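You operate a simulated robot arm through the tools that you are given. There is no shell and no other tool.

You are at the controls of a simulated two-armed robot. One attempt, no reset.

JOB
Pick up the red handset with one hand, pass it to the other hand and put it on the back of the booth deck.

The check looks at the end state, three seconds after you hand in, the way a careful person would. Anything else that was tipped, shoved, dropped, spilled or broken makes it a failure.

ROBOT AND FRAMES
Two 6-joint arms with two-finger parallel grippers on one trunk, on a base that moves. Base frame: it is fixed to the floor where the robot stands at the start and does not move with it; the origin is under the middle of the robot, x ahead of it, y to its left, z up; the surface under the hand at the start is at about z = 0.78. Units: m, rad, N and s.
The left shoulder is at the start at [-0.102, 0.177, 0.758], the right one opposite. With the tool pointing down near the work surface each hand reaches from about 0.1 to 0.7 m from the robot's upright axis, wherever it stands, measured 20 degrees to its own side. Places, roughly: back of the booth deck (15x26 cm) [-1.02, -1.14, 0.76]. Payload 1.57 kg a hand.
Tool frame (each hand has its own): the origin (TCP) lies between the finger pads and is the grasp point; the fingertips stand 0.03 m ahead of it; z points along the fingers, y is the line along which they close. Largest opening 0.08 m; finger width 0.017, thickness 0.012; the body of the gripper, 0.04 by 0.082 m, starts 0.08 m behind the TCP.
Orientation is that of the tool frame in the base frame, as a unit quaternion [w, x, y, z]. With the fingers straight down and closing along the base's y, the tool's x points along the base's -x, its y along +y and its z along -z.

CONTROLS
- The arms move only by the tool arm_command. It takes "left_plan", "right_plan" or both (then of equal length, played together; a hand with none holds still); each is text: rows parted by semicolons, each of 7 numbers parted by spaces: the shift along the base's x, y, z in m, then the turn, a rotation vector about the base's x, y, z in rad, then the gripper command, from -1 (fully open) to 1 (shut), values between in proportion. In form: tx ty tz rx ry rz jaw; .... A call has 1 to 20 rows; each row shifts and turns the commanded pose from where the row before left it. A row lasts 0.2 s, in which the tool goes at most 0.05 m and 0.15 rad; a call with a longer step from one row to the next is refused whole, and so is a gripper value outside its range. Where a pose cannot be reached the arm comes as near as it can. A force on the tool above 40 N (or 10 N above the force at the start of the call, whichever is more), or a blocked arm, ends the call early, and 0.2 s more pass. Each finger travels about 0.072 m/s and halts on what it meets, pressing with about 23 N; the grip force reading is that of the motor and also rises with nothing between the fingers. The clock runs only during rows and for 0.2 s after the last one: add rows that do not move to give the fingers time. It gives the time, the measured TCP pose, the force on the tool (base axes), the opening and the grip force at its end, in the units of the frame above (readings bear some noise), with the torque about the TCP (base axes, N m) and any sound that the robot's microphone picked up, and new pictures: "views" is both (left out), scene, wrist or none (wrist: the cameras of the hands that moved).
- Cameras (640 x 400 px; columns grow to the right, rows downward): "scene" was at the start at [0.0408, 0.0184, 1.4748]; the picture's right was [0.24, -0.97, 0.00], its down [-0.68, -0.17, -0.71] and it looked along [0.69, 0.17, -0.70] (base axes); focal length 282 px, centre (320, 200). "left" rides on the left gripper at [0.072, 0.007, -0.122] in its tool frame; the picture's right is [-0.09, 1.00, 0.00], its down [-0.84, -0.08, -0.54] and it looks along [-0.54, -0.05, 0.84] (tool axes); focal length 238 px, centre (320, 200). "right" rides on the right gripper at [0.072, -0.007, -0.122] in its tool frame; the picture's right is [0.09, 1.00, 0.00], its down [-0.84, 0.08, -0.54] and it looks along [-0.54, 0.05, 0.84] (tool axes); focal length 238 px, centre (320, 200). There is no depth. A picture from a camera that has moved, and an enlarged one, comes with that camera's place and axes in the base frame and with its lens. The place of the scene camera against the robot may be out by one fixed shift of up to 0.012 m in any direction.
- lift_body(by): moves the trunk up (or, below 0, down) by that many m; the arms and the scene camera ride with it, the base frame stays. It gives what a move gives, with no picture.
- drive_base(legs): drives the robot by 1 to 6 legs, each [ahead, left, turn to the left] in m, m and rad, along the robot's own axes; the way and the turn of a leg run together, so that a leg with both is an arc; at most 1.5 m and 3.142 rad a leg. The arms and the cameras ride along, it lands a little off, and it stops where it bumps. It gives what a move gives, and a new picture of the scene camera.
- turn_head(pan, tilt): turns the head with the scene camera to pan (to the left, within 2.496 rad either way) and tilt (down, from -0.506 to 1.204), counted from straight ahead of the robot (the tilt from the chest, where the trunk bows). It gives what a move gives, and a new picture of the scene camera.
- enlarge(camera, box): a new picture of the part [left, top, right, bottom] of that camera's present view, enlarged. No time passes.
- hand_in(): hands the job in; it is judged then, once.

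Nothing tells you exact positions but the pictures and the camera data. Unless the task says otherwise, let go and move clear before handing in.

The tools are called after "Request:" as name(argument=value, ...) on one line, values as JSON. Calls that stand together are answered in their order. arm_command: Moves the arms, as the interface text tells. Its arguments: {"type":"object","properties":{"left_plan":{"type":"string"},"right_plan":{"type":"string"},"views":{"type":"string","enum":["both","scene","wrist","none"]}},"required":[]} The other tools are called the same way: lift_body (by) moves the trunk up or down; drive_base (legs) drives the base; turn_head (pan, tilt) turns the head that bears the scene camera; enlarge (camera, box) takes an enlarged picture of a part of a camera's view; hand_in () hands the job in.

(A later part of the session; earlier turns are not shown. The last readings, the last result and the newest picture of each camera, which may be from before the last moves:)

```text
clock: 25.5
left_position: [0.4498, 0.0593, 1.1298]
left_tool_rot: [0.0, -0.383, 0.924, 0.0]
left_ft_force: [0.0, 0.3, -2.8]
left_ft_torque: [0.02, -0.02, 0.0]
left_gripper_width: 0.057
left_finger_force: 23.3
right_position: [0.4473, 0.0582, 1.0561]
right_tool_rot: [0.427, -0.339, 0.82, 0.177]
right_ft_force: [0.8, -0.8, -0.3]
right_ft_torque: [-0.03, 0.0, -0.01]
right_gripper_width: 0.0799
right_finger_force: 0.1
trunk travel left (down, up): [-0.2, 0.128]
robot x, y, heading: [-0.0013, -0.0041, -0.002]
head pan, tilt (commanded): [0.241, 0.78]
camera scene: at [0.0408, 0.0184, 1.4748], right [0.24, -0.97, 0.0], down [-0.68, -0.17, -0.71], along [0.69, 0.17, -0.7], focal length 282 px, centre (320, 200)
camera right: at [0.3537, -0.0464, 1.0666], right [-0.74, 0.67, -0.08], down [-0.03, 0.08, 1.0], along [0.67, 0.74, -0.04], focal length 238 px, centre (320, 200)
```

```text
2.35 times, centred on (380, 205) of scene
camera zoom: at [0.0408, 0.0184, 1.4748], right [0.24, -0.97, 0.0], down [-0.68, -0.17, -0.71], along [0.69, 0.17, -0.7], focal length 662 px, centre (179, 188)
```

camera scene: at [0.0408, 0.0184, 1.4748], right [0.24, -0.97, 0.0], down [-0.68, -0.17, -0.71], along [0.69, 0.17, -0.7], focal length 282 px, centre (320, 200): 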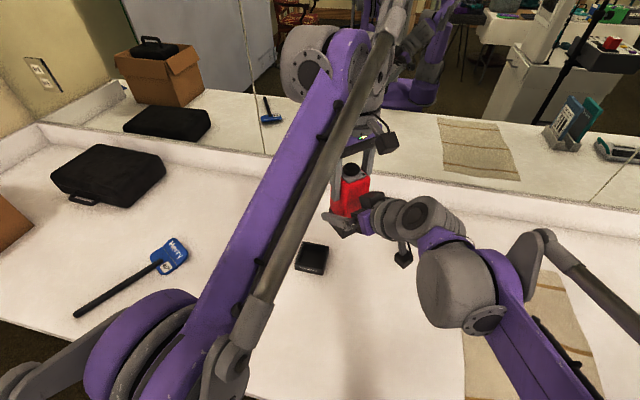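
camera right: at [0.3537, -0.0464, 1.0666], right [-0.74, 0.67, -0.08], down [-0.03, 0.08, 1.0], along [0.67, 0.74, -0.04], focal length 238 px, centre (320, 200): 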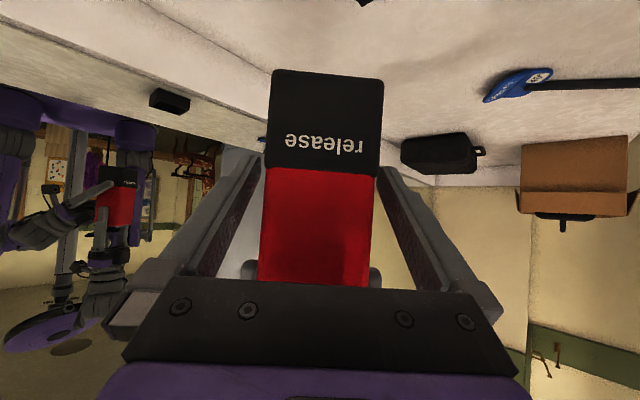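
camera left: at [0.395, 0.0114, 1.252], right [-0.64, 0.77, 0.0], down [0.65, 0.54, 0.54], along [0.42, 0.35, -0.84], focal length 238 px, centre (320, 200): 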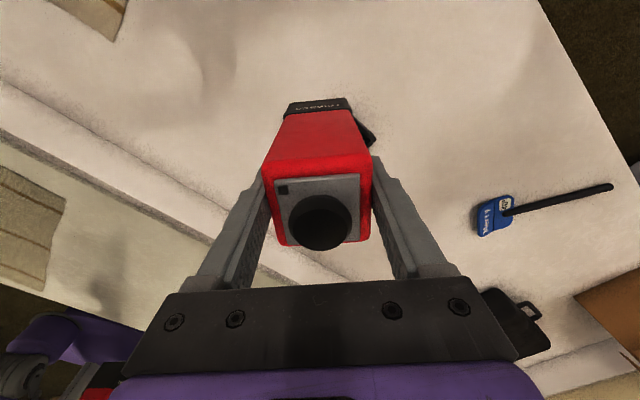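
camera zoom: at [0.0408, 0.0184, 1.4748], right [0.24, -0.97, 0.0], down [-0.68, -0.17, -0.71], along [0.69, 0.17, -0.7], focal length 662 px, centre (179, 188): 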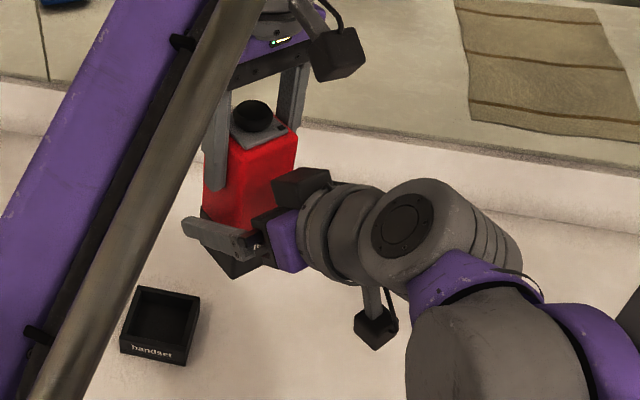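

The right fingers now straddle the handset low down and the left fingers are clear above. I'll close the right hand while the left keeps holding.

Request:
arm_command(left_plan="0 0 0 0 0 0 1; 0 0 0 0 0 0 1; 0 0 0 0 0 0 1; 0 0 0 0 0 0 1; 0 0 0 0 0 0 1; 0 0 0 0 0 0 1", right_plan="0 0 0 0 0 0 -0.2; 0 0 0 0 0 0 0.1; 0 0 0 0 0 0 0.3; 0 0 0 0 0 0 1; 0 0 0 0 0 0 1; 0 0 0 0 0 0 1", views="both")

```text
clock: 26.9
left_position: [0.4501, 0.0594, 1.1301]
left_tool_rot: [0.0, -0.382, 0.924, 0.001]
left_ft_force: [-9.7, 5.6, -2.4]
left_ft_torque: [0.25, 0.31, -0.29]
left_gripper_width: 0.0569
left_finger_force: 23.0
right_position: [0.4476, 0.0582, 1.0568]
right_tool_rot: [0.427, -0.339, 0.82, 0.176]
right_ft_force: [10.6, -6.5, 0.5]
right_ft_torque: [0.14, 0.45, 0.24]
right_gripper_width: 0.0565
right_finger_force: 23.1
trunk travel left (down, up): [-0.2, 0.128]
robot x, y, heading: [0.0007, -0.0016, -0.003]
head pan, tilt (commanded): [0.241, 0.78]
camera scene: at [0.041, 0.0185, 1.4748], right [0.24, -0.97, 0.0], down [-0.68, -0.17, -0.71], along [0.69, 0.17, -0.7], focal length 282 px, centre (320, 200)
camera right: at [0.354, -0.0466, 1.0666], right [-0.74, 0.67, -0.08], down [-0.03, 0.08, 1.0], along [0.67, 0.74, -0.04], focal length 238 px, centre (320, 200)
camera left: at [0.3945, 0.0118, 1.2521], right [-0.64, 0.77, 0.0], down [0.65, 0.54, 0.54], along [0.42, 0.35, -0.84], focal length 238 px, centre (320, 200)
```

scene: 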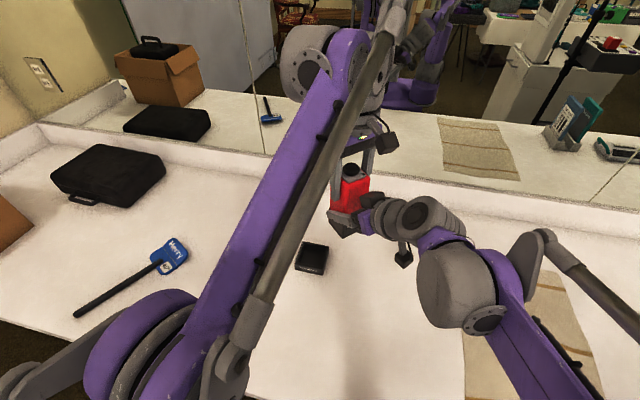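
right: 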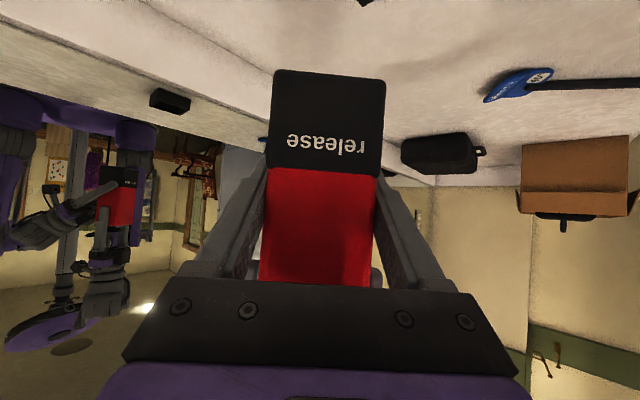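
left: 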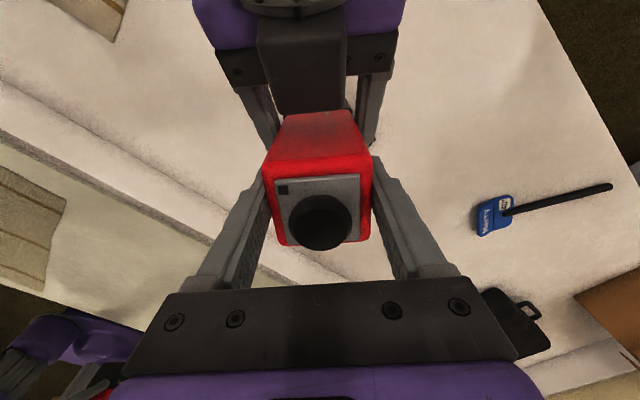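

Both hands hold it, with about 11 N of sideways squeeze between them from a small offset. I'll relieve that with a ~1 mm shift of the right hand, then open the left.

Request:
arm_command(left_plan="0 0 0 0 0 0 1; 0 0 0 0 0 0 1", right_plan="0.0007 -0.0006 0 0 0 0 1; 0 0 0 0 0 0 1", views="none")

```text
clock: 27.5
left_position: [0.4505, 0.0591, 1.1297]
left_tool_rot: [0.0, -0.383, 0.924, 0.0]
left_ft_force: [-2.4, 4.7, -1.6]
left_ft_torque: [0.11, 0.76, 0.22]
left_gripper_width: 0.0567
left_finger_force: 22.8
right_position: [0.4487, 0.0579, 1.056]
right_tool_rot: [0.427, -0.339, 0.82, 0.177]
right_ft_force: [3.4, -4.7, 0.7]
right_ft_torque: [0.29, -0.51, -0.17]
right_gripper_width: 0.0569
right_finger_force: 22.5
trunk travel left (down, up): [-0.2, 0.128]
robot x, y, heading: [-0.0007, -0.0014, 0.0]
head pan, tilt (commanded): [0.241, 0.78]
```

The side load is down to a few newtons. Opening the left hand now, with the right holding still.

Request:
arm_command(left_plan="0 0 0 0 0 0 0.2; 0 0 0 0 0 0 -0.4; 0 0 0 0 0 0 -1; 0 0 0 0 0 0 -1", right_plan="0 0 0 0 0 0 1; 0 0 0 0 0 0 1; 0 0 0 0 0 0 1; 0 0 0 0 0 0 1", views="both")

```text
clock: 28.5
left_position: [0.4503, 0.0592, 1.1295]
left_tool_rot: [0.0, -0.383, 0.924, 0.0]
left_ft_force: [0.0, -0.4, 1.1]
left_ft_torque: [0.02, 0.0, -0.01]
left_gripper_width: 0.0799
left_finger_force: 0.1
right_position: [0.4477, 0.0594, 1.0564]
right_tool_rot: [0.427, -0.339, 0.819, 0.177]
right_ft_force: [-0.1, -0.3, -0.1]
right_ft_torque: [0.01, 0.01, 0.01]
right_gripper_width: 0.0569
right_finger_force: 22.9
trunk travel left (down, up): [-0.2, 0.128]
robot x, y, heading: [-0.0007, 0.0006, 0.001]
head pan, tilt (commanded): [0.241, 0.78]
camera scene: at [0.041, 0.0185, 1.4748], right [0.24, -0.97, 0.0], down [-0.68, -0.17, -0.71], along [0.69, 0.17, -0.7], focal length 282 px, centre (320, 200)
camera right: at [0.3547, -0.0468, 1.0665], right [-0.74, 0.67, -0.08], down [-0.03, 0.08, 1.0], along [0.67, 0.74, -0.04], focal length 238 px, centre (320, 200)
camera left: at [0.3947, 0.0116, 1.252], right [-0.64, 0.77, 0.0], down [0.65, 0.54, 0.54], along [0.42, 0.35, -0.84], focal length 238 px, centre (320, 200)
```

scene: 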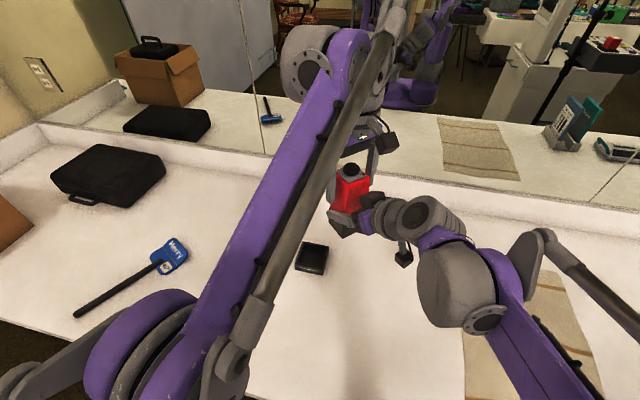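
right: 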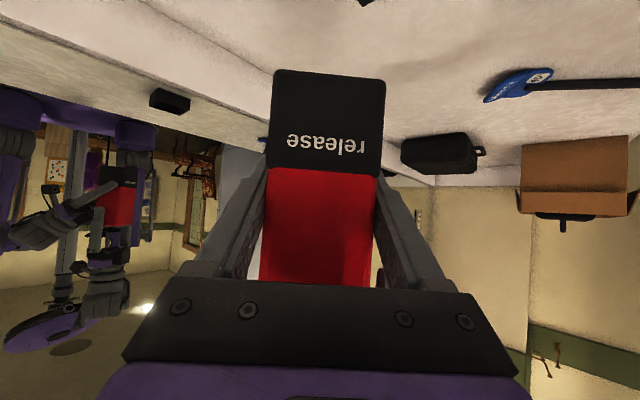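
left: 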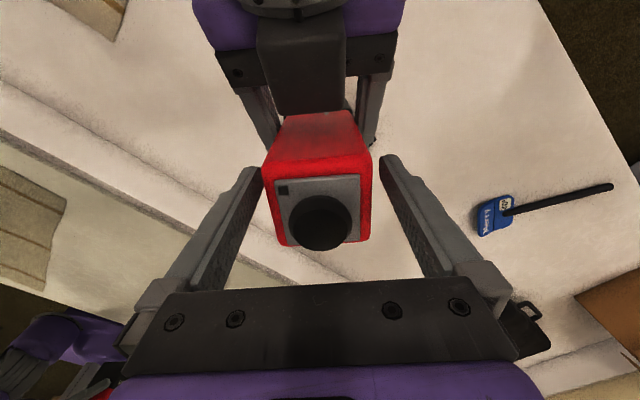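

The left hand is open and clear, and the right hand holds the handset at 0.057 m opening. I'll raise the left hand straight up off it.

Request:
arm_command(left_plan="0 0 0.02 0 0 0 -1; 0 0 0.03 0 0 0 -1; 0 0 0.03 0 0 0 -1; 0 0 0.03 0 0 0 -1; 0 0 0 0 0 0 -1", views="both")

```text
clock: 29.7
left_position: [0.4233, 0.0648, 1.1966]
left_tool_rot: [0.0, -0.383, 0.924, -0.001]
left_ft_force: [-0.9, 0.1, 0.3]
left_ft_torque: [-0.01, -0.03, 0.0]
left_gripper_width: 0.08
left_finger_force: 0.2
left hand out of reach, approached as far as the arm can: row 2, 3, 4
right_position: [0.4491, 0.0571, 1.056]
right_tool_rot: [0.427, -0.34, 0.819, 0.177]
right_ft_force: [0.4, -1.1, 0.1]
right_ft_torque: [-0.01, 0.0, 0.0]
right_gripper_width: 0.0567
right_finger_force: 22.9
trunk travel left (down, up): [-0.2, 0.128]
robot x, y, heading: [0.0022, 0.0011, -0.004]
head pan, tilt (commanded): [0.241, 0.78]
camera scene: at [0.041, 0.0185, 1.4748], right [0.24, -0.97, 0.0], down [-0.68, -0.17, -0.71], along [0.69, 0.17, -0.7], focal length 282 px, centre (320, 200)
camera left: at [0.3678, 0.0175, 1.3191], right [-0.64, 0.77, 0.0], down [0.65, 0.54, 0.54], along [0.42, 0.35, -0.84], focal length 238 px, centre (320, 200)
```

scene: 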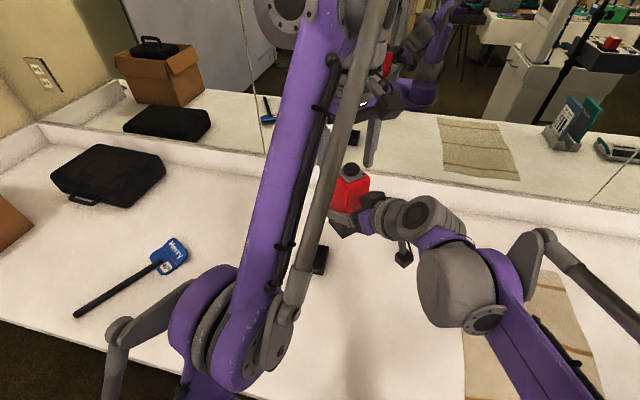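
left: 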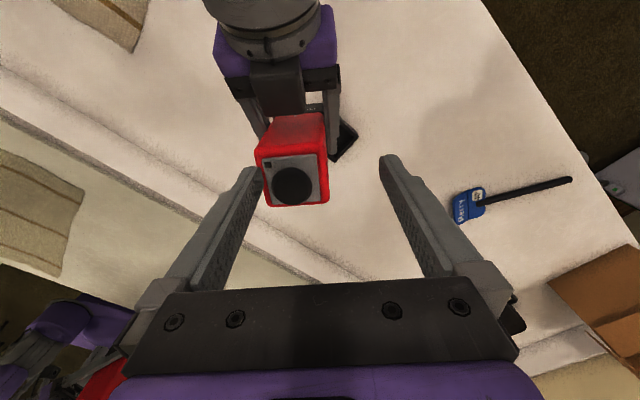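

The left arm hit its height limit with its fingertips only just above the handset, so I won't sweep it sideways. Instead I'll lower the right hand with the handset about 9 cm straight down to make room; the table is well below.

Request:
arm_command(right_plan="0 0 -0.02 0 0 0 1; 0 0 -0.03 0 0 0 1; 0 0 -0.03 0 0 0 1; 0 0 0 0 0 0 1", views="both")

```text
clock: 30.7
left_position: [0.4226, 0.0657, 1.1969]
left_tool_rot: [0.0, -0.383, 0.924, 0.0]
left_ft_force: [1.0, 0.1, 0.5]
left_ft_torque: [0.0, 0.0, -0.01]
left_gripper_width: 0.08
left_finger_force: 0.1
right_position: [0.449, 0.0576, 0.976]
right_tool_rot: [0.426, -0.339, 0.82, 0.177]
right_ft_force: [0.8, 0.2, -1.3]
right_ft_torque: [-0.02, 0.0, 0.01]
right_gripper_width: 0.057
right_finger_force: 22.7
trunk travel left (down, up): [-0.2, 0.128]
robot x, y, heading: [0.0015, -0.0022, 0.001]
head pan, tilt (commanded): [0.241, 0.78]
camera scene: at [0.0407, 0.0185, 1.4748], right [0.24, -0.97, 0.0], down [-0.68, -0.17, -0.71], along [0.69, 0.17, -0.7], focal length 282 px, centre (320, 200)
camera right: at [0.3544, -0.0481, 0.9867], right [-0.74, 0.67, -0.08], down [-0.03, 0.08, 1.0], along [0.67, 0.74, -0.04], focal length 238 px, centre (320, 200)
```

scene: 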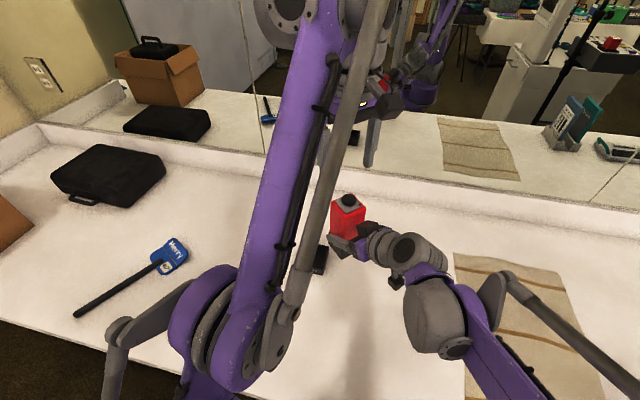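
right: 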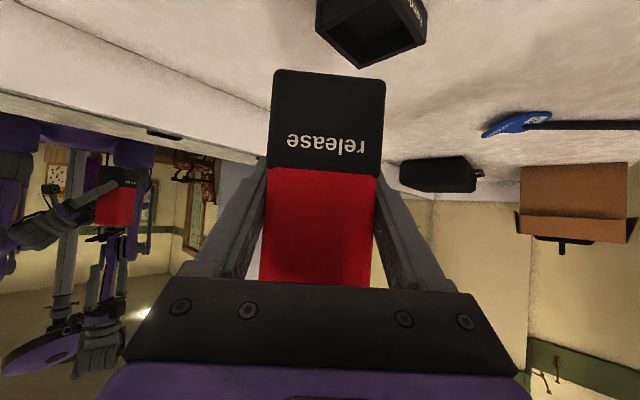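

Now there is 8 cm of clearance. I'll take the left hand off to the left and back to its natural yaw, staying high at first.

Request:
arm_command(left_plan="-0.01 0.035 0 0 0 -0.131 -1; -0.01 0.035 0 0 0 -0.131 -1; -0.01 0.04 0 0 0 -0.131 -1; -0.01 0.04 -0.02 0 0 -0.131 -1; -0.01 0.04 -0.03 0 0 -0.131 -1; -0.01 0.04 -0.03 0 0 -0.130 -1; -0.01 0.03 -0.03 0 0 0 -1; 0 0 0 0 0 0 -1", views="both")

```text
refused: row 5 steps farther than a row can; nothing moved
```

Request:
arm_command(left_plan="-0.01 0.035 0 0 0 -0.131 -1; -0.01 0.035 0 0 0 -0.131 -1; -0.01 0.035 0 0 0 -0.131 -1; -0.01 0.035 -0.015 0 0 -0.131 -1; -0.01 0.035 -0.025 0 0 -0.131 -1; -0.01 0.035 -0.025 0 0 -0.130 -1; -0.01 0.03 -0.03 0 0 0 -1; 0 0.02 -0.02 0 0 0 -1; 0 0 0 0 0 0 -1", views="both")

```text
clock: 32.7
left_position: [0.3527, 0.3255, 1.0832]
left_tool_rot: [0.0, 0.0, 1.0, 0.0]
left_ft_force: [-0.6, -0.1, 1.1]
left_ft_torque: [0.0, 0.02, -0.02]
left_gripper_width: 0.08
left_finger_force: 0.1
right_position: [0.4491, 0.056, 0.9764]
right_tool_rot: [0.427, -0.34, 0.819, 0.177]
right_ft_force: [-1.1, 0.3, 0.0]
right_ft_torque: [0.02, 0.01, -0.01]
right_gripper_width: 0.057
right_finger_force: 23.2
trunk travel left (down, up): [-0.2, 0.128]
robot x, y, heading: [-0.0018, 0.0011, -0.002]
head pan, tilt (commanded): [0.241, 0.78]
camera scene: at [0.0408, 0.0182, 1.4748], right [0.24, -0.97, 0.0], down [-0.68, -0.17, -0.71], along [0.69, 0.17, -0.7], focal length 282 px, centre (320, 200)
camera left: at [0.2809, 0.33, 1.2043], right [0.09, 1.0, 0.0], down [0.84, -0.08, 0.54], along [0.54, -0.05, -0.84], focal length 238 px, centre (320, 200)
```

scene: 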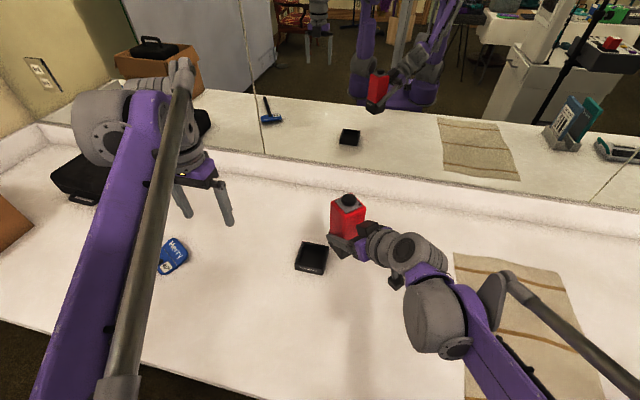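
left: 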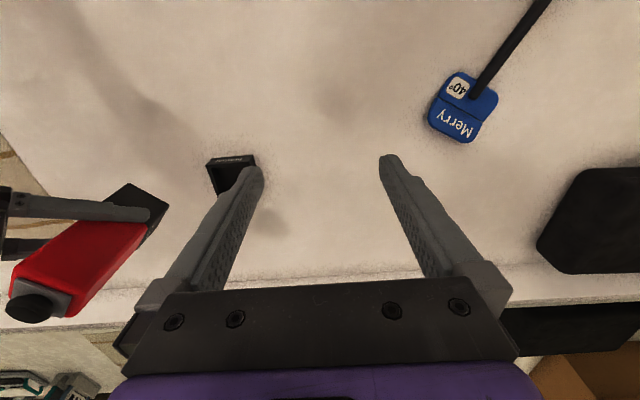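

The pass is done: the right hand alone holds the handset upright, and the left hand is clear. Next I'll turn the right hand to point forward and tuck it in a little for driving.

Request:
arm_command(right_plan="-0.012 -0.03 0.01 0 0 -0.131 1; -0.012 -0.03 0.01 0 0 -0.131 1; -0.012 -0.03 0.01 0 0 -0.131 1; -0.012 -0.03 0.01 0 0 -0.131 1; -0.012 -0.03 0.01 0 0 -0.131 1; -0.012 -0.03 0.01 0 0 -0.130 1; 0 0 0 0 0 0 1; 0 0 0 0 0 0 1", views="both")

```text
clock: 34.5
left_position: [0.3527, 0.3259, 1.0829]
left_tool_rot: [0.0, 0.0, 1.0, 0.0]
left_ft_force: [0.8, 0.2, 0.1]
left_ft_torque: [-0.04, 0.01, 0.0]
left_gripper_width: 0.0803
left_finger_force: 0.0
right_position: [0.3776, -0.1229, 1.0365]
right_tool_rot: [0.461, 0.0, 0.887, 0.0]
right_ft_force: [-0.4, -0.5, 0.7]
right_ft_torque: [0.0, -0.01, 0.04]
right_gripper_width: 0.057
right_finger_force: 22.6
trunk travel left (down, up): [-0.2, 0.128]
robot x, y, heading: [-0.0011, -0.0013, 0.003]
head pan, tilt (commanded): [0.241, 0.78]
camera scene: at [0.0408, 0.0183, 1.4748], right [0.24, -0.97, 0.0], down [-0.68, -0.17, -0.71], along [0.69, 0.17, -0.7], focal length 282 px, centre (320, 200)
camera right: at [0.2375, -0.1303, 1.047], right [-0.05, 1.0, -0.08], down [0.04, 0.08, 1.0], along [1.0, 0.05, -0.04], focal length 238 px, centre (320, 200)
```

scene: 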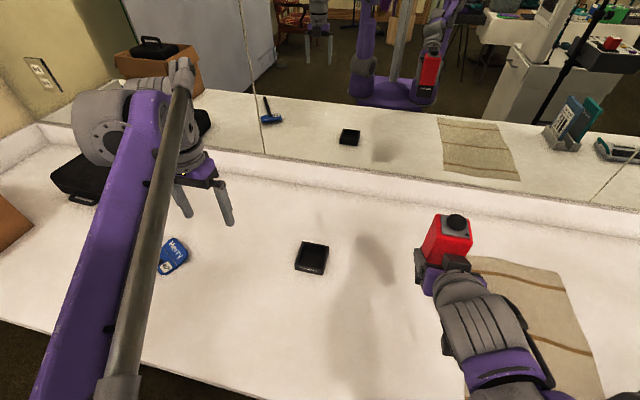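
right: 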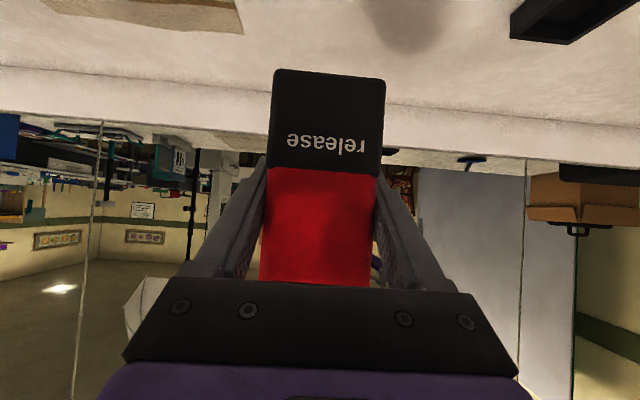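

The handset is held upright in front on the right. I'll back straight away from the table into the open floor.

Request:
drive_base(legs=[[-0.6, 0, 0]])

```text
clock: 37.8
left_position: [-0.2332, 0.3257, 1.0818]
left_tool_rot: [-0.001, -0.003, 1.0, 0.0]
left_ft_force: [-0.5, -0.9, 0.3]
left_ft_torque: [0.01, -0.03, 0.0]
left_gripper_width: 0.0799
left_finger_force: 0.1
right_position: [-0.2066, -0.1223, 1.0362]
right_tool_rot: [0.461, -0.003, 0.887, 0.002]
right_ft_force: [0.6, 0.2, -0.7]
right_ft_torque: [-0.04, 0.0, 0.0]
right_gripper_width: 0.0567
right_finger_force: 22.6
trunk travel left (down, up): [-0.2, 0.128]
robot x, y, heading: [-0.5883, 0.0016, 0.004]
head pan, tilt (commanded): [0.241, 0.78]
camera scene: at [-0.5447, 0.0172, 1.4748], right [0.24, -0.97, 0.0], down [-0.68, -0.17, -0.71], along [0.69, 0.17, -0.7], focal length 282 px, centre (320, 200)
```

scene: 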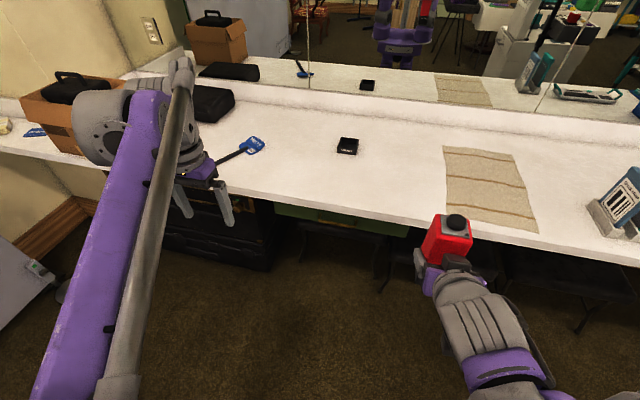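

Request:
drive_base(legs=[[-1.1, 0, 0]])

Request:
turn_head(pan=-1.05, tilt=0.45)

```text
clock: 43.5
left_position: [-1.3444, 0.3242, 1.0822]
left_tool_rot: [0.0, 0.007, 1.0, 0.0]
left_ft_force: [-0.2, -0.9, 0.0]
left_ft_torque: [0.02, -0.05, -0.04]
left_gripper_width: 0.08
left_finger_force: 0.0
right_position: [-1.3255, -0.1254, 1.0356]
right_tool_rot: [0.462, 0.005, 0.887, -0.003]
right_ft_force: [0.0, 0.3, -0.4]
right_ft_torque: [0.01, -0.03, -0.01]
right_gripper_width: 0.0567
right_finger_force: 22.6
trunk travel left (down, up): [-0.2, 0.128]
robot x, y, heading: [-1.7018, 0.0033, -0.016]
head pan, tilt (commanded): [0.241, 0.78]
camera scene: at [-1.66, 0.0213, 1.4748], right [0.23, -0.97, 0.0], down [-0.69, -0.16, -0.71], along [0.69, 0.16, -0.7], focal length 282 px, centre (320, 200)
```

scene: 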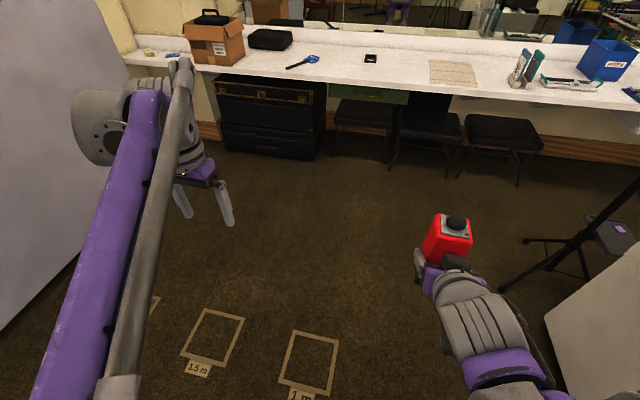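

```text
clock: 45.0
left_position: [-1.3448, 0.3236, 1.082]
left_tool_rot: [0.0, 0.007, 1.0, 0.001]
left_ft_force: [0.6, 0.7, -0.2]
left_ft_torque: [-0.01, -0.02, -0.04]
left_gripper_width: 0.0801
left_finger_force: 0.1
right_position: [-1.3258, -0.125, 1.0367]
right_tool_rot: [0.462, 0.006, 0.887, -0.003]
right_ft_force: [1.1, -0.4, -0.2]
right_ft_torque: [0.0, 0.0, -0.01]
right_gripper_width: 0.0571
right_finger_force: 23.2
trunk travel left (down, up): [-0.2, 0.128]
robot x, y, heading: [-1.7019, 0.0058, -0.01]
head pan, tilt (commanded): [-1.051, 0.45]
camera scene: at [-1.6946, -0.0774, 1.5037], right [-0.87, -0.49, 0.0], down [-0.21, 0.38, -0.9], along [0.44, -0.79, -0.44], focal length 282 px, centre (320, 200)
```

scene: 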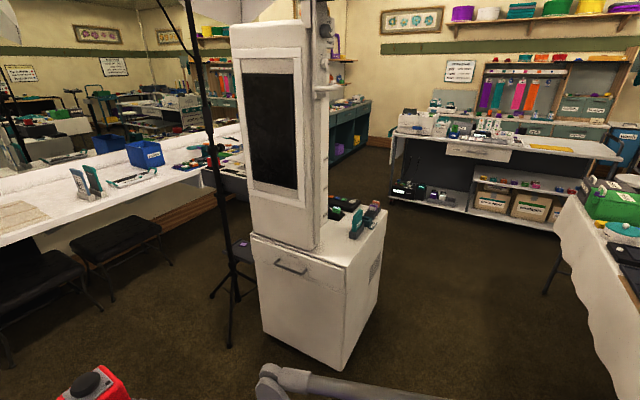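

Request:
enlarge(camera="scene", box=[230, 150, 420, 270])

Request:
enlarge(camera="scene", box=[230, 0, 390, 130])

```text
3.33 times, centred on (325, 210) of scene
camera zoom: at [-1.6946, -0.0774, 1.5037], right [-0.87, -0.49, 0.0], down [-0.21, 0.38, -0.9], along [0.44, -0.79, -0.44], focal length 938 px, centre (303, 167)
```

zoom: 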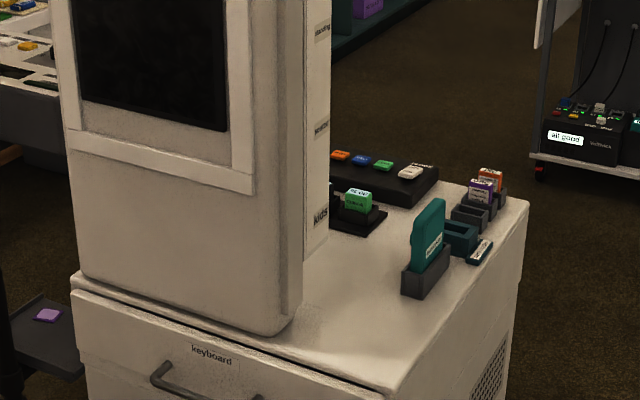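

```text
3.08 times, centred on (310, 65) of scene
camera zoom: at [-1.6946, -0.0774, 1.5037], right [-0.87, -0.49, 0.0], down [-0.21, 0.38, -0.9], along [0.44, -0.79, -0.44], focal length 866 px, centre (351, 615)
```

zoom: 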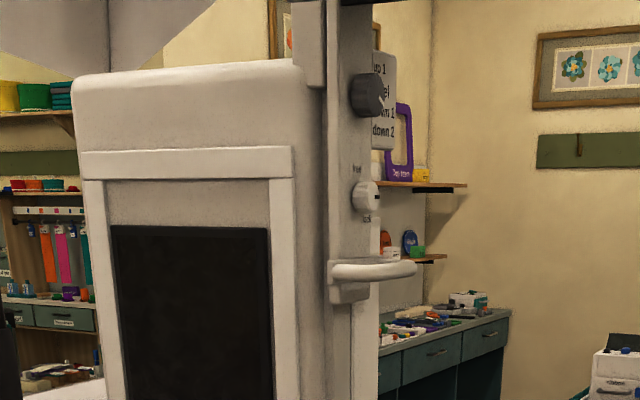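

From here the deck is clearer. The column is at its front. Small items (a card stand, bins, a dock, a button board) lie along its right and back edges, and there is open floor to the right of and behind the booth. I'll slide along its right side with a margin and look at the deck from closer.

Request:
drive_base(legs=[[-0.1, 0, 0], [0, -0.85, 0]])

Request:
turn_head(pan=-0.3, tilt=0.7)

```text
clock: 53.7
left_position: [-1.4546, -0.5379, 1.0823]
left_tool_rot: [-0.001, 0.005, 1.0, 0.001]
left_ft_force: [-0.1, 0.4, 0.2]
left_ft_torque: [-0.01, 0.0, 0.01]
left_gripper_width: 0.0799
left_finger_force: 0.1
right_position: [-1.4348, -0.9851, 1.0363]
right_tool_rot: [0.461, 0.005, 0.887, -0.002]
right_ft_force: [0.3, 0.2, 0.3]
right_ft_torque: [0.01, 0.01, -0.02]
right_gripper_width: 0.0566
right_finger_force: 23.0
trunk travel left (down, up): [-0.2, 0.128]
robot x, y, heading: [-1.8134, -0.862, -0.004]
head pan, tilt (commanded): [-1.051, 0.45]
camera scene: at [-1.805, -0.9389, 1.5037], right [-0.87, -0.49, 0.0], down [-0.21, 0.38, -0.9], along [0.44, -0.79, -0.44], focal length 282 px, centre (320, 200)
```

scene: 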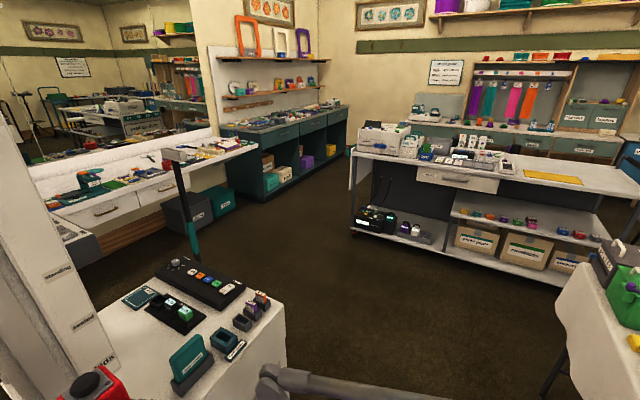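

```text
clock: 54.8
left_position: [-1.4552, -0.5387, 1.0826]
left_tool_rot: [0.0, 0.006, 1.0, 0.0]
left_ft_force: [0.5, -0.3, 0.3]
left_ft_torque: [-0.04, 0.01, 0.01]
left_gripper_width: 0.08
left_finger_force: 0.1
right_position: [-1.4353, -0.9848, 1.0348]
right_tool_rot: [0.462, 0.005, 0.887, -0.003]
right_ft_force: [0.2, -0.1, -0.5]
right_ft_torque: [0.01, 0.02, 0.02]
right_gripper_width: 0.0568
right_finger_force: 22.9
trunk travel left (down, up): [-0.2, 0.128]
robot x, y, heading: [-1.8126, -0.8586, -0.009]
head pan, tilt (commanded): [-0.3, 0.7]
camera scene: at [-1.7689, -0.8846, 1.4815], right [-0.31, -0.95, 0.0], down [-0.61, 0.2, -0.77], along [0.73, -0.23, -0.64], focal length 282 px, centre (320, 200)
```

scene: 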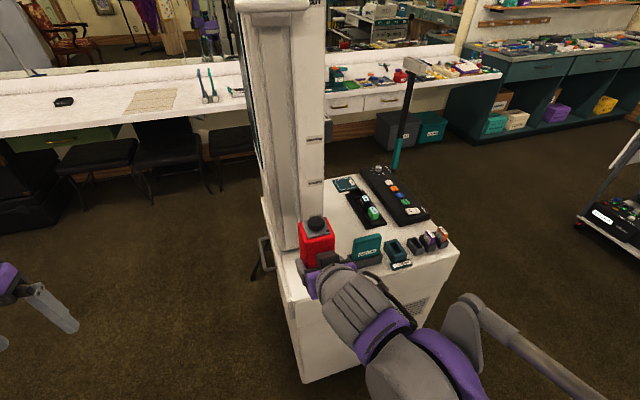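

Request:
enlarge(camera="scene", box=[240, 140, 480, 290])

Request:
turn_head(pan=-0.6, tilt=0.75)

Request:
enlarge(camera="scene", box=[140, 110, 380, 290])

```text
2.67 times, centred on (360, 215) of scene
camera zoom: at [-1.7689, -0.8846, 1.4815], right [-0.31, -0.95, 0.0], down [-0.61, 0.2, -0.77], along [0.73, -0.23, -0.64], focal length 751 px, centre (213, 160)
```

zoom: 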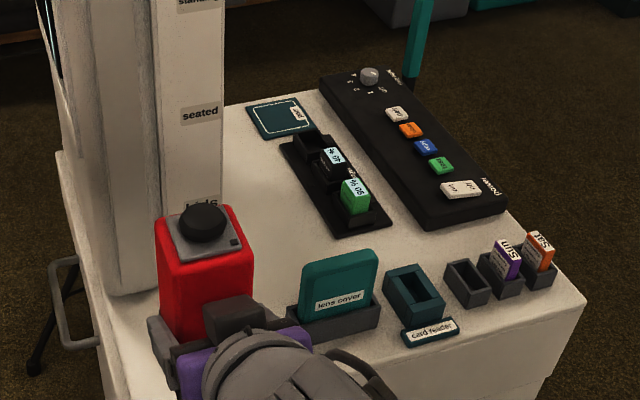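

```text
clock: 55.6
left_position: [-1.4547, -0.537, 1.0816]
left_tool_rot: [0.0, 0.006, 1.0, 0.0]
left_ft_force: [0.1, -0.2, -0.2]
left_ft_torque: [0.03, 0.02, -0.01]
left_gripper_width: 0.08
left_finger_force: 0.0
right_position: [-1.4353, -0.9865, 1.035]
right_tool_rot: [0.462, 0.005, 0.887, -0.003]
right_ft_force: [-0.4, -0.7, -0.2]
right_ft_torque: [0.03, 0.02, 0.01]
right_gripper_width: 0.0571
right_finger_force: 23.1
trunk travel left (down, up): [-0.2, 0.128]
robot x, y, heading: [-1.8132, -0.8581, -0.008]
head pan, tilt (commanded): [-0.6, 0.75]
camera scene: at [-1.7819, -0.9061, 1.4772], right [-0.57, -0.82, 0.0], down [-0.56, 0.39, -0.73], along [0.6, -0.42, -0.68], focal length 282 px, centre (320, 200)
```

scene: 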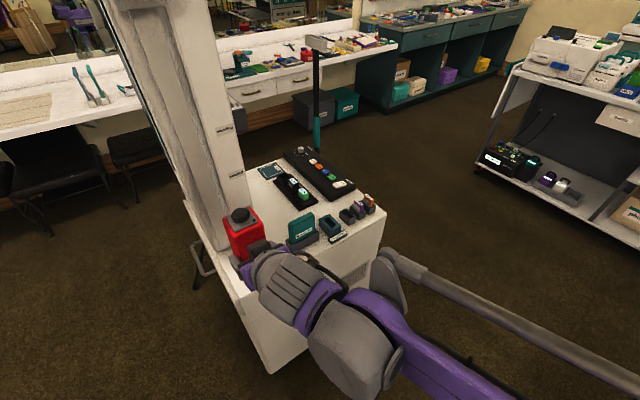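

```text
2.22 times, centred on (260, 200) of scene
camera zoom: at [-1.7819, -0.9061, 1.4772], right [-0.57, -0.82, 0.0], down [-0.56, 0.39, -0.73], along [0.6, -0.42, -0.68], focal length 626 px, centre (453, 200)
```

zoom: 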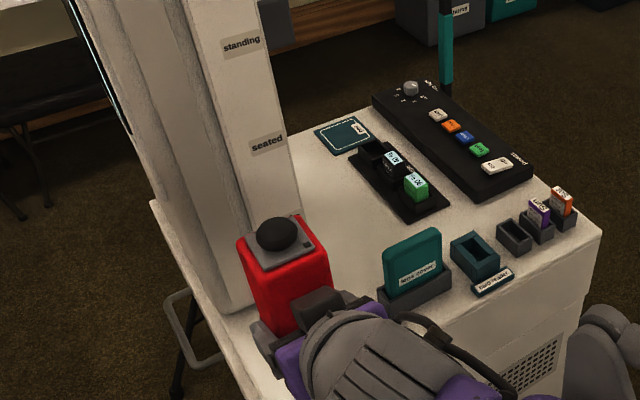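

The deck is clear now. The free patch lies between the column's mast and the three-slot dock, roughly x −1.15 to −0.9 and y −1.10 to −1.24. The lens-cover stand (top about z 0.88) is near the right edge. I'll raise the trunk for clearance and check my own base footprint against the booth before moving in.

Request:
lift_body(by=0.12)

Request:
turn_head(pan=0.0, tilt=1.2)

```text
clock: 57.1
left_position: [-1.4545, -0.5367, 1.2021]
left_tool_rot: [-0.001, 0.005, 1.0, -0.001]
left_ft_force: [0.0, -1.0, -1.5]
left_ft_torque: [-0.03, 0.02, 0.03]
left_gripper_width: 0.08
left_finger_force: 0.0
right_position: [-1.4354, -0.9852, 1.1569]
right_tool_rot: [0.462, 0.005, 0.887, -0.003]
right_ft_force: [-1.0, -0.1, -3.6]
right_ft_torque: [-0.01, 0.03, 0.0]
right_gripper_width: 0.0569
right_finger_force: 23.3
trunk travel left (down, up): [-0.32, 0.008]
robot x, y, heading: [-1.8063, -0.8597, -0.011]
head pan, tilt (commanded): [-0.6, 0.75]
```

```text
clock: 58.1
left_position: [-1.4543, -0.5364, 1.2022]
left_tool_rot: [0.001, 0.006, 1.0, 0.0]
left_ft_force: [-0.1, 0.5, 0.1]
left_ft_torque: [0.01, 0.04, 0.04]
left_gripper_width: 0.0802
left_finger_force: 0.1
right_position: [-1.4348, -0.9855, 1.1564]
right_tool_rot: [0.462, 0.005, 0.887, -0.002]
right_ft_force: [-0.3, 0.1, -3.0]
right_ft_torque: [0.02, 0.0, 0.03]
right_gripper_width: 0.0569
right_finger_force: 22.8
trunk travel left (down, up): [-0.32, 0.008]
robot x, y, heading: [-1.8108, -0.8584, -0.007]
head pan, tilt (commanded): [0.0, 1.201]
camera scene: at [-1.7982, -0.8592, 1.5705], right [-0.01, -1.0, 0.0], down [-0.93, 0.01, -0.36], along [0.36, 0.0, -0.93], focal length 282 px, centre (320, 200)
```

scene: 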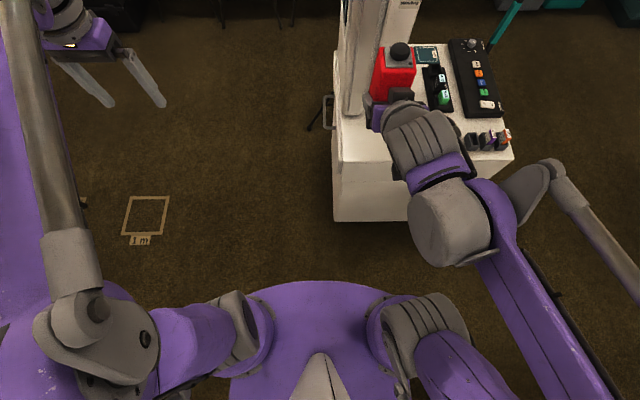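

Request:
enlarge(camera="scene", box=[320, 0, 540, 150])

Request:
turn_head(pan=-0.3, tilt=0.85)

Request:
enlarge(camera="scene", box=[250, 80, 450, 240])

```text
2.67 times, centred on (430, 75) of scene
camera zoom: at [-1.7982, -0.8592, 1.5705], right [-0.01, -1.0, 0.0], down [-0.93, 0.01, -0.36], along [0.36, 0.0, -0.93], focal length 751 px, centre (27, 533)
```

zoom: 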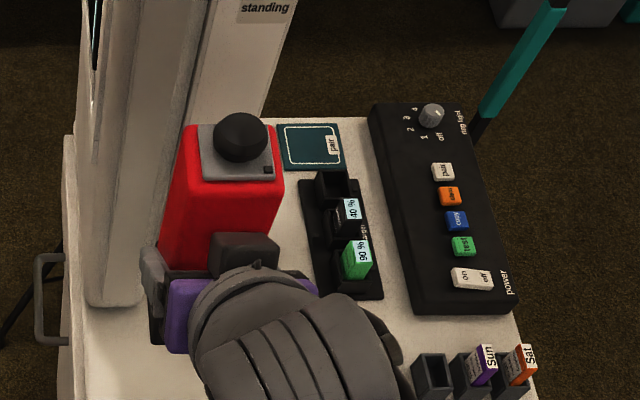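

```text
clock: 58.9
left_position: [-1.4536, -0.5369, 1.2021]
left_tool_rot: [0.0, 0.005, 1.0, 0.0]
left_ft_force: [0.3, -0.2, 0.0]
left_ft_torque: [0.03, -0.01, -0.01]
left_gripper_width: 0.08
left_finger_force: 0.1
right_position: [-1.4355, -0.9862, 1.1562]
right_tool_rot: [0.461, 0.006, 0.887, -0.003]
right_ft_force: [0.4, 0.0, -3.2]
right_ft_torque: [0.03, 0.01, -0.01]
right_gripper_width: 0.0568
right_finger_force: 23.0
trunk travel left (down, up): [-0.32, 0.008]
robot x, y, heading: [-1.8112, -0.8554, -0.013]
head pan, tilt (commanded): [-0.3, 0.85]
camera scene: at [-1.7798, -0.8824, 1.5941], right [-0.31, -0.95, 0.0], down [-0.72, 0.23, -0.66], along [0.63, -0.2, -0.75], focal length 282 px, centre (320, 200)
```

scene: 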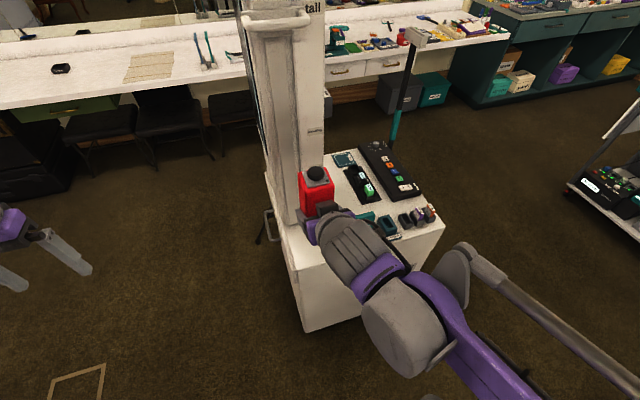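

```text
2.50 times, centred on (350, 160) of scene
camera zoom: at [-1.7798, -0.8824, 1.5941], right [-0.31, -0.95, 0.0], down [-0.72, 0.23, -0.66], along [0.63, -0.2, -0.75], focal length 704 px, centre (245, 300)
```

zoom: 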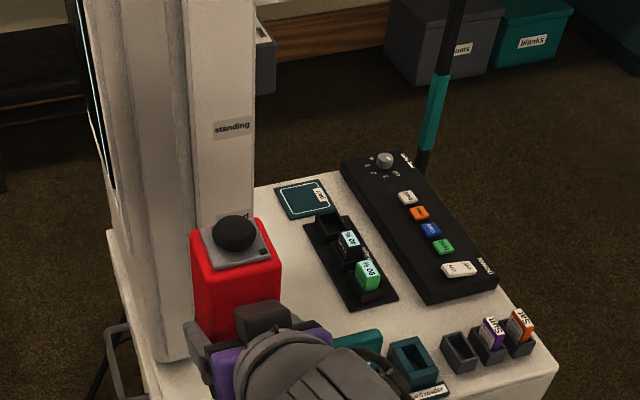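

My base doesn't stick out more than about 0.14 m ahead of the axis, so I can stand close to the booth. The mast's rear corner is near [-1.17, -1.09] and the dock's near edge is at y≈-1.25. I'll slide to y≈-1.05 so the right hand lines up with the free strip, and look again.

Request:
drive_base(legs=[[0, -0.2, 0]])

Request:
turn_head(pan=0.1, tilt=0.7)

Request:
enlarge(camera="scene", box=[200, 80, 440, 240])

```text
clock: 61.3
left_position: [-1.4568, -0.7365, 1.2028]
left_tool_rot: [0.0, 0.005, 1.0, 0.0]
left_ft_force: [0.3, -0.5, -0.2]
left_ft_torque: [-0.01, 0.01, -0.01]
left_gripper_width: 0.08
left_finger_force: 0.0
right_position: [-1.4376, -1.1845, 1.1563]
right_tool_rot: [0.462, 0.004, 0.887, -0.002]
right_ft_force: [-0.4, -0.7, -4.4]
right_ft_torque: [0.04, 0.0, 0.03]
right_gripper_width: 0.0566
right_finger_force: 23.1
trunk travel left (down, up): [-0.32, 0.008]
robot x, y, heading: [-1.8174, -1.0609, -0.009]
head pan, tilt (commanded): [-0.3, 0.85]
camera scene: at [-1.7819, -1.0828, 1.5942], right [-0.3, -0.95, 0.0], down [-0.72, 0.23, -0.66], along [0.63, -0.2, -0.75], focal length 282 px, centre (320, 200)
```

scene: 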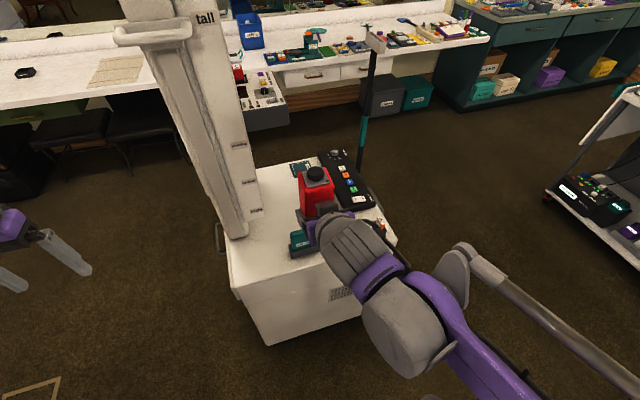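

```text
clock: 62.2
left_position: [-1.4571, -0.7356, 1.2015]
left_tool_rot: [0.0, 0.004, 1.0, 0.0]
left_ft_force: [-0.3, 0.4, 1.1]
left_ft_torque: [-0.01, 0.0, -0.03]
left_gripper_width: 0.0802
left_finger_force: 0.1
right_position: [-1.437, -1.1846, 1.1572]
right_tool_rot: [0.461, 0.004, 0.887, -0.001]
right_ft_force: [-0.4, 0.6, -3.5]
right_ft_torque: [0.01, 0.02, -0.01]
right_gripper_width: 0.0568
right_finger_force: 22.8
trunk travel left (down, up): [-0.32, 0.008]
robot x, y, heading: [-1.8161, -1.0596, -0.01]
head pan, tilt (commanded): [0.099, 0.7]
camera scene: at [-1.7717, -1.0514, 1.6064], right [0.09, -1.0, 0.0], down [-0.64, -0.06, -0.76], along [0.76, 0.07, -0.64], focal length 282 px, centre (320, 200)
```

scene: 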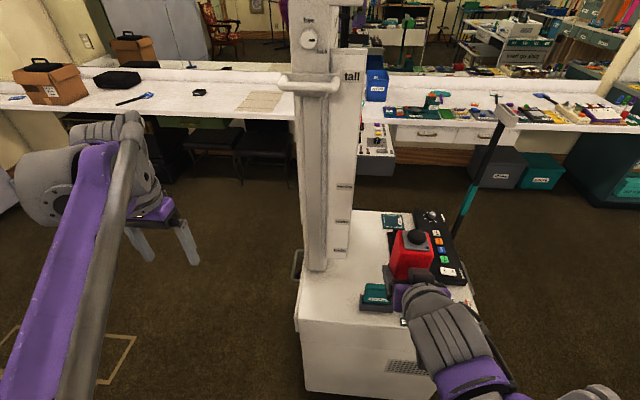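

```text
2.50 times, centred on (320, 160) of scene
camera zoom: at [-1.7717, -1.0514, 1.6064], right [0.09, -1.0, 0.0], down [-0.64, -0.06, -0.76], along [0.76, 0.07, -0.64], focal length 704 px, centre (320, 300)
```

zoom: 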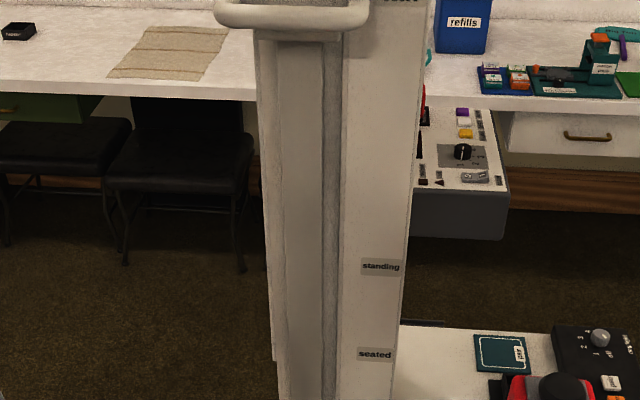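

Request:
enlarge(camera="scene", box=[285, 170, 485, 330])

```text
2.50 times, centred on (385, 250) of scene
camera zoom: at [-1.7717, -1.0514, 1.6064], right [0.09, -1.0, 0.0], down [-0.64, -0.06, -0.76], along [0.76, 0.07, -0.64], focal length 704 px, centre (158, 75)
```

zoom: 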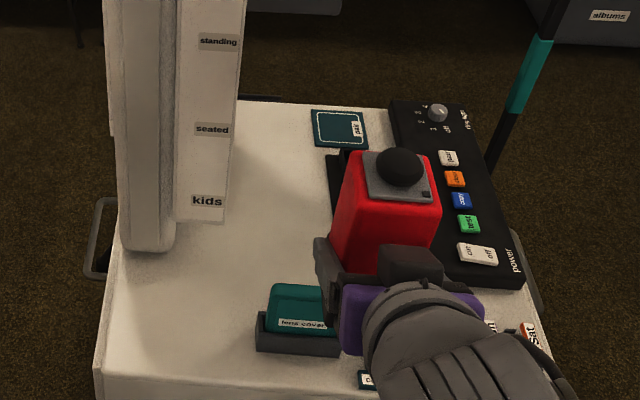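

The free strip shows plainly now: the height panel's rear edge is at y≈-1.087 (its bottom about 8 cm above the deck), the dock edge is at y≈-1.25, and the lens cover top is at z≈0.88. I'll aim to stand the handset at about [-1.01, -1.165]. First I'll tuck the left hand back, then drive forward about 0.2 m with the handset held high.

Request:
arm_command(left_plan="-0.03 0.01 -0.01 0 0 0 -1; -0.03 0.01 -0.01 0 0 0 -1; -0.03 0.01 -0.01 0 0 0 -1; 0 0 0 0 0 0 -1", views="scene")

Request:
drive_base(legs=[[0.2, 0, 0.005]])

Request:
enlarge(camera="scene", box=[240, 140, 500, 340])

```text
clock: 63.2
left_position: [-1.547, -0.7063, 1.1726]
left_tool_rot: [0.0, 0.005, 1.0, 0.0]
left_ft_force: [0.1, 0.0, 1.1]
left_ft_torque: [-0.01, 0.01, -0.02]
left_gripper_width: 0.0801
left_finger_force: 0.0
right_position: [-1.4355, -1.1845, 1.1563]
right_tool_rot: [0.462, 0.004, 0.887, -0.002]
right_ft_force: [0.2, 0.0, -4.0]
right_ft_torque: [0.01, 0.03, 0.02]
right_gripper_width: 0.0567
right_finger_force: 22.9
trunk travel left (down, up): [-0.32, 0.008]
robot x, y, heading: [-1.8146, -1.0595, -0.011]
head pan, tilt (commanded): [0.099, 0.7]
camera scene: at [-1.7713, -1.0513, 1.6065], right [0.09, -1.0, 0.0], down [-0.64, -0.06, -0.76], along [0.76, 0.07, -0.64], focal length 282 px, centre (320, 200)
```

scene: 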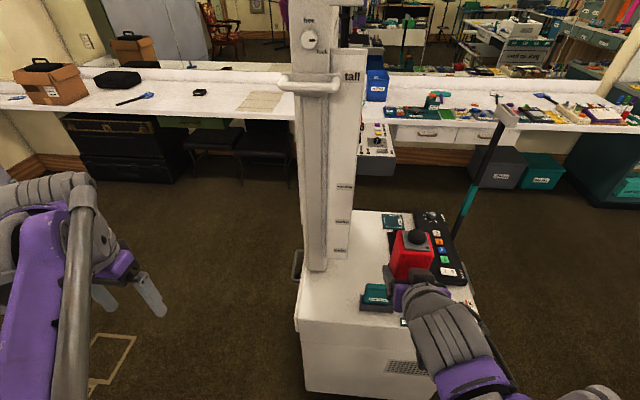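

```text
clock: 64.9
left_position: [-1.3476, -0.7055, 1.1743]
left_tool_rot: [0.0, 0.001, 1.0, 0.0]
left_ft_force: [0.4, -0.9, 0.2]
left_ft_torque: [-0.01, 0.01, 0.03]
left_gripper_width: 0.0801
left_finger_force: 0.0
right_position: [-1.2369, -1.1844, 1.1555]
right_tool_rot: [0.461, 0.0, 0.888, 0.0]
right_ft_force: [0.0, -0.6, -3.5]
right_ft_torque: [-0.01, 0.02, 0.0]
right_gripper_width: 0.0569
right_finger_force: 23.0
trunk travel left (down, up): [-0.32, 0.008]
robot x, y, heading: [-1.6148, -1.0584, -0.003]
head pan, tilt (commanded): [0.099, 0.7]
stopped in leg 1: the robot was blocked; the commanded pose is now the measured one
camera scene: at [-1.5714, -1.0523, 1.6066], right [0.1, -1.0, 0.0], down [-0.64, -0.06, -0.76], along [0.76, 0.07, -0.65], focal length 282 px, centre (320, 200)
```

scene: 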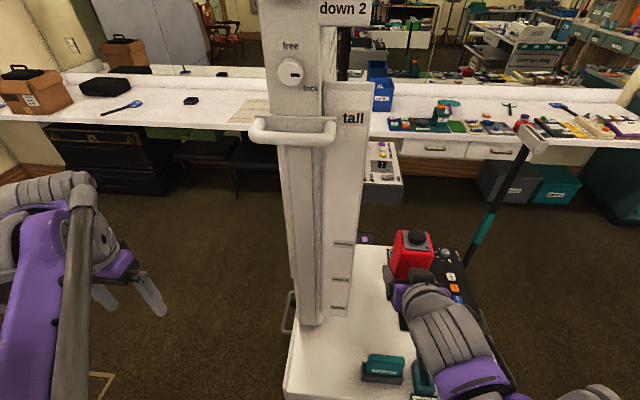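

```text
2.00 times, centred on (370, 240) of scene
camera zoom: at [-1.5714, -1.0523, 1.6066], right [0.1, -1.0, 0.0], down [-0.64, -0.06, -0.76], along [0.76, 0.07, -0.65], focal length 563 px, centre (220, 120)
```

zoom: 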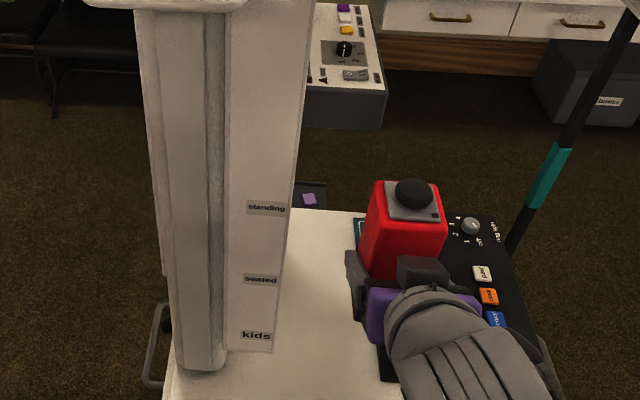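

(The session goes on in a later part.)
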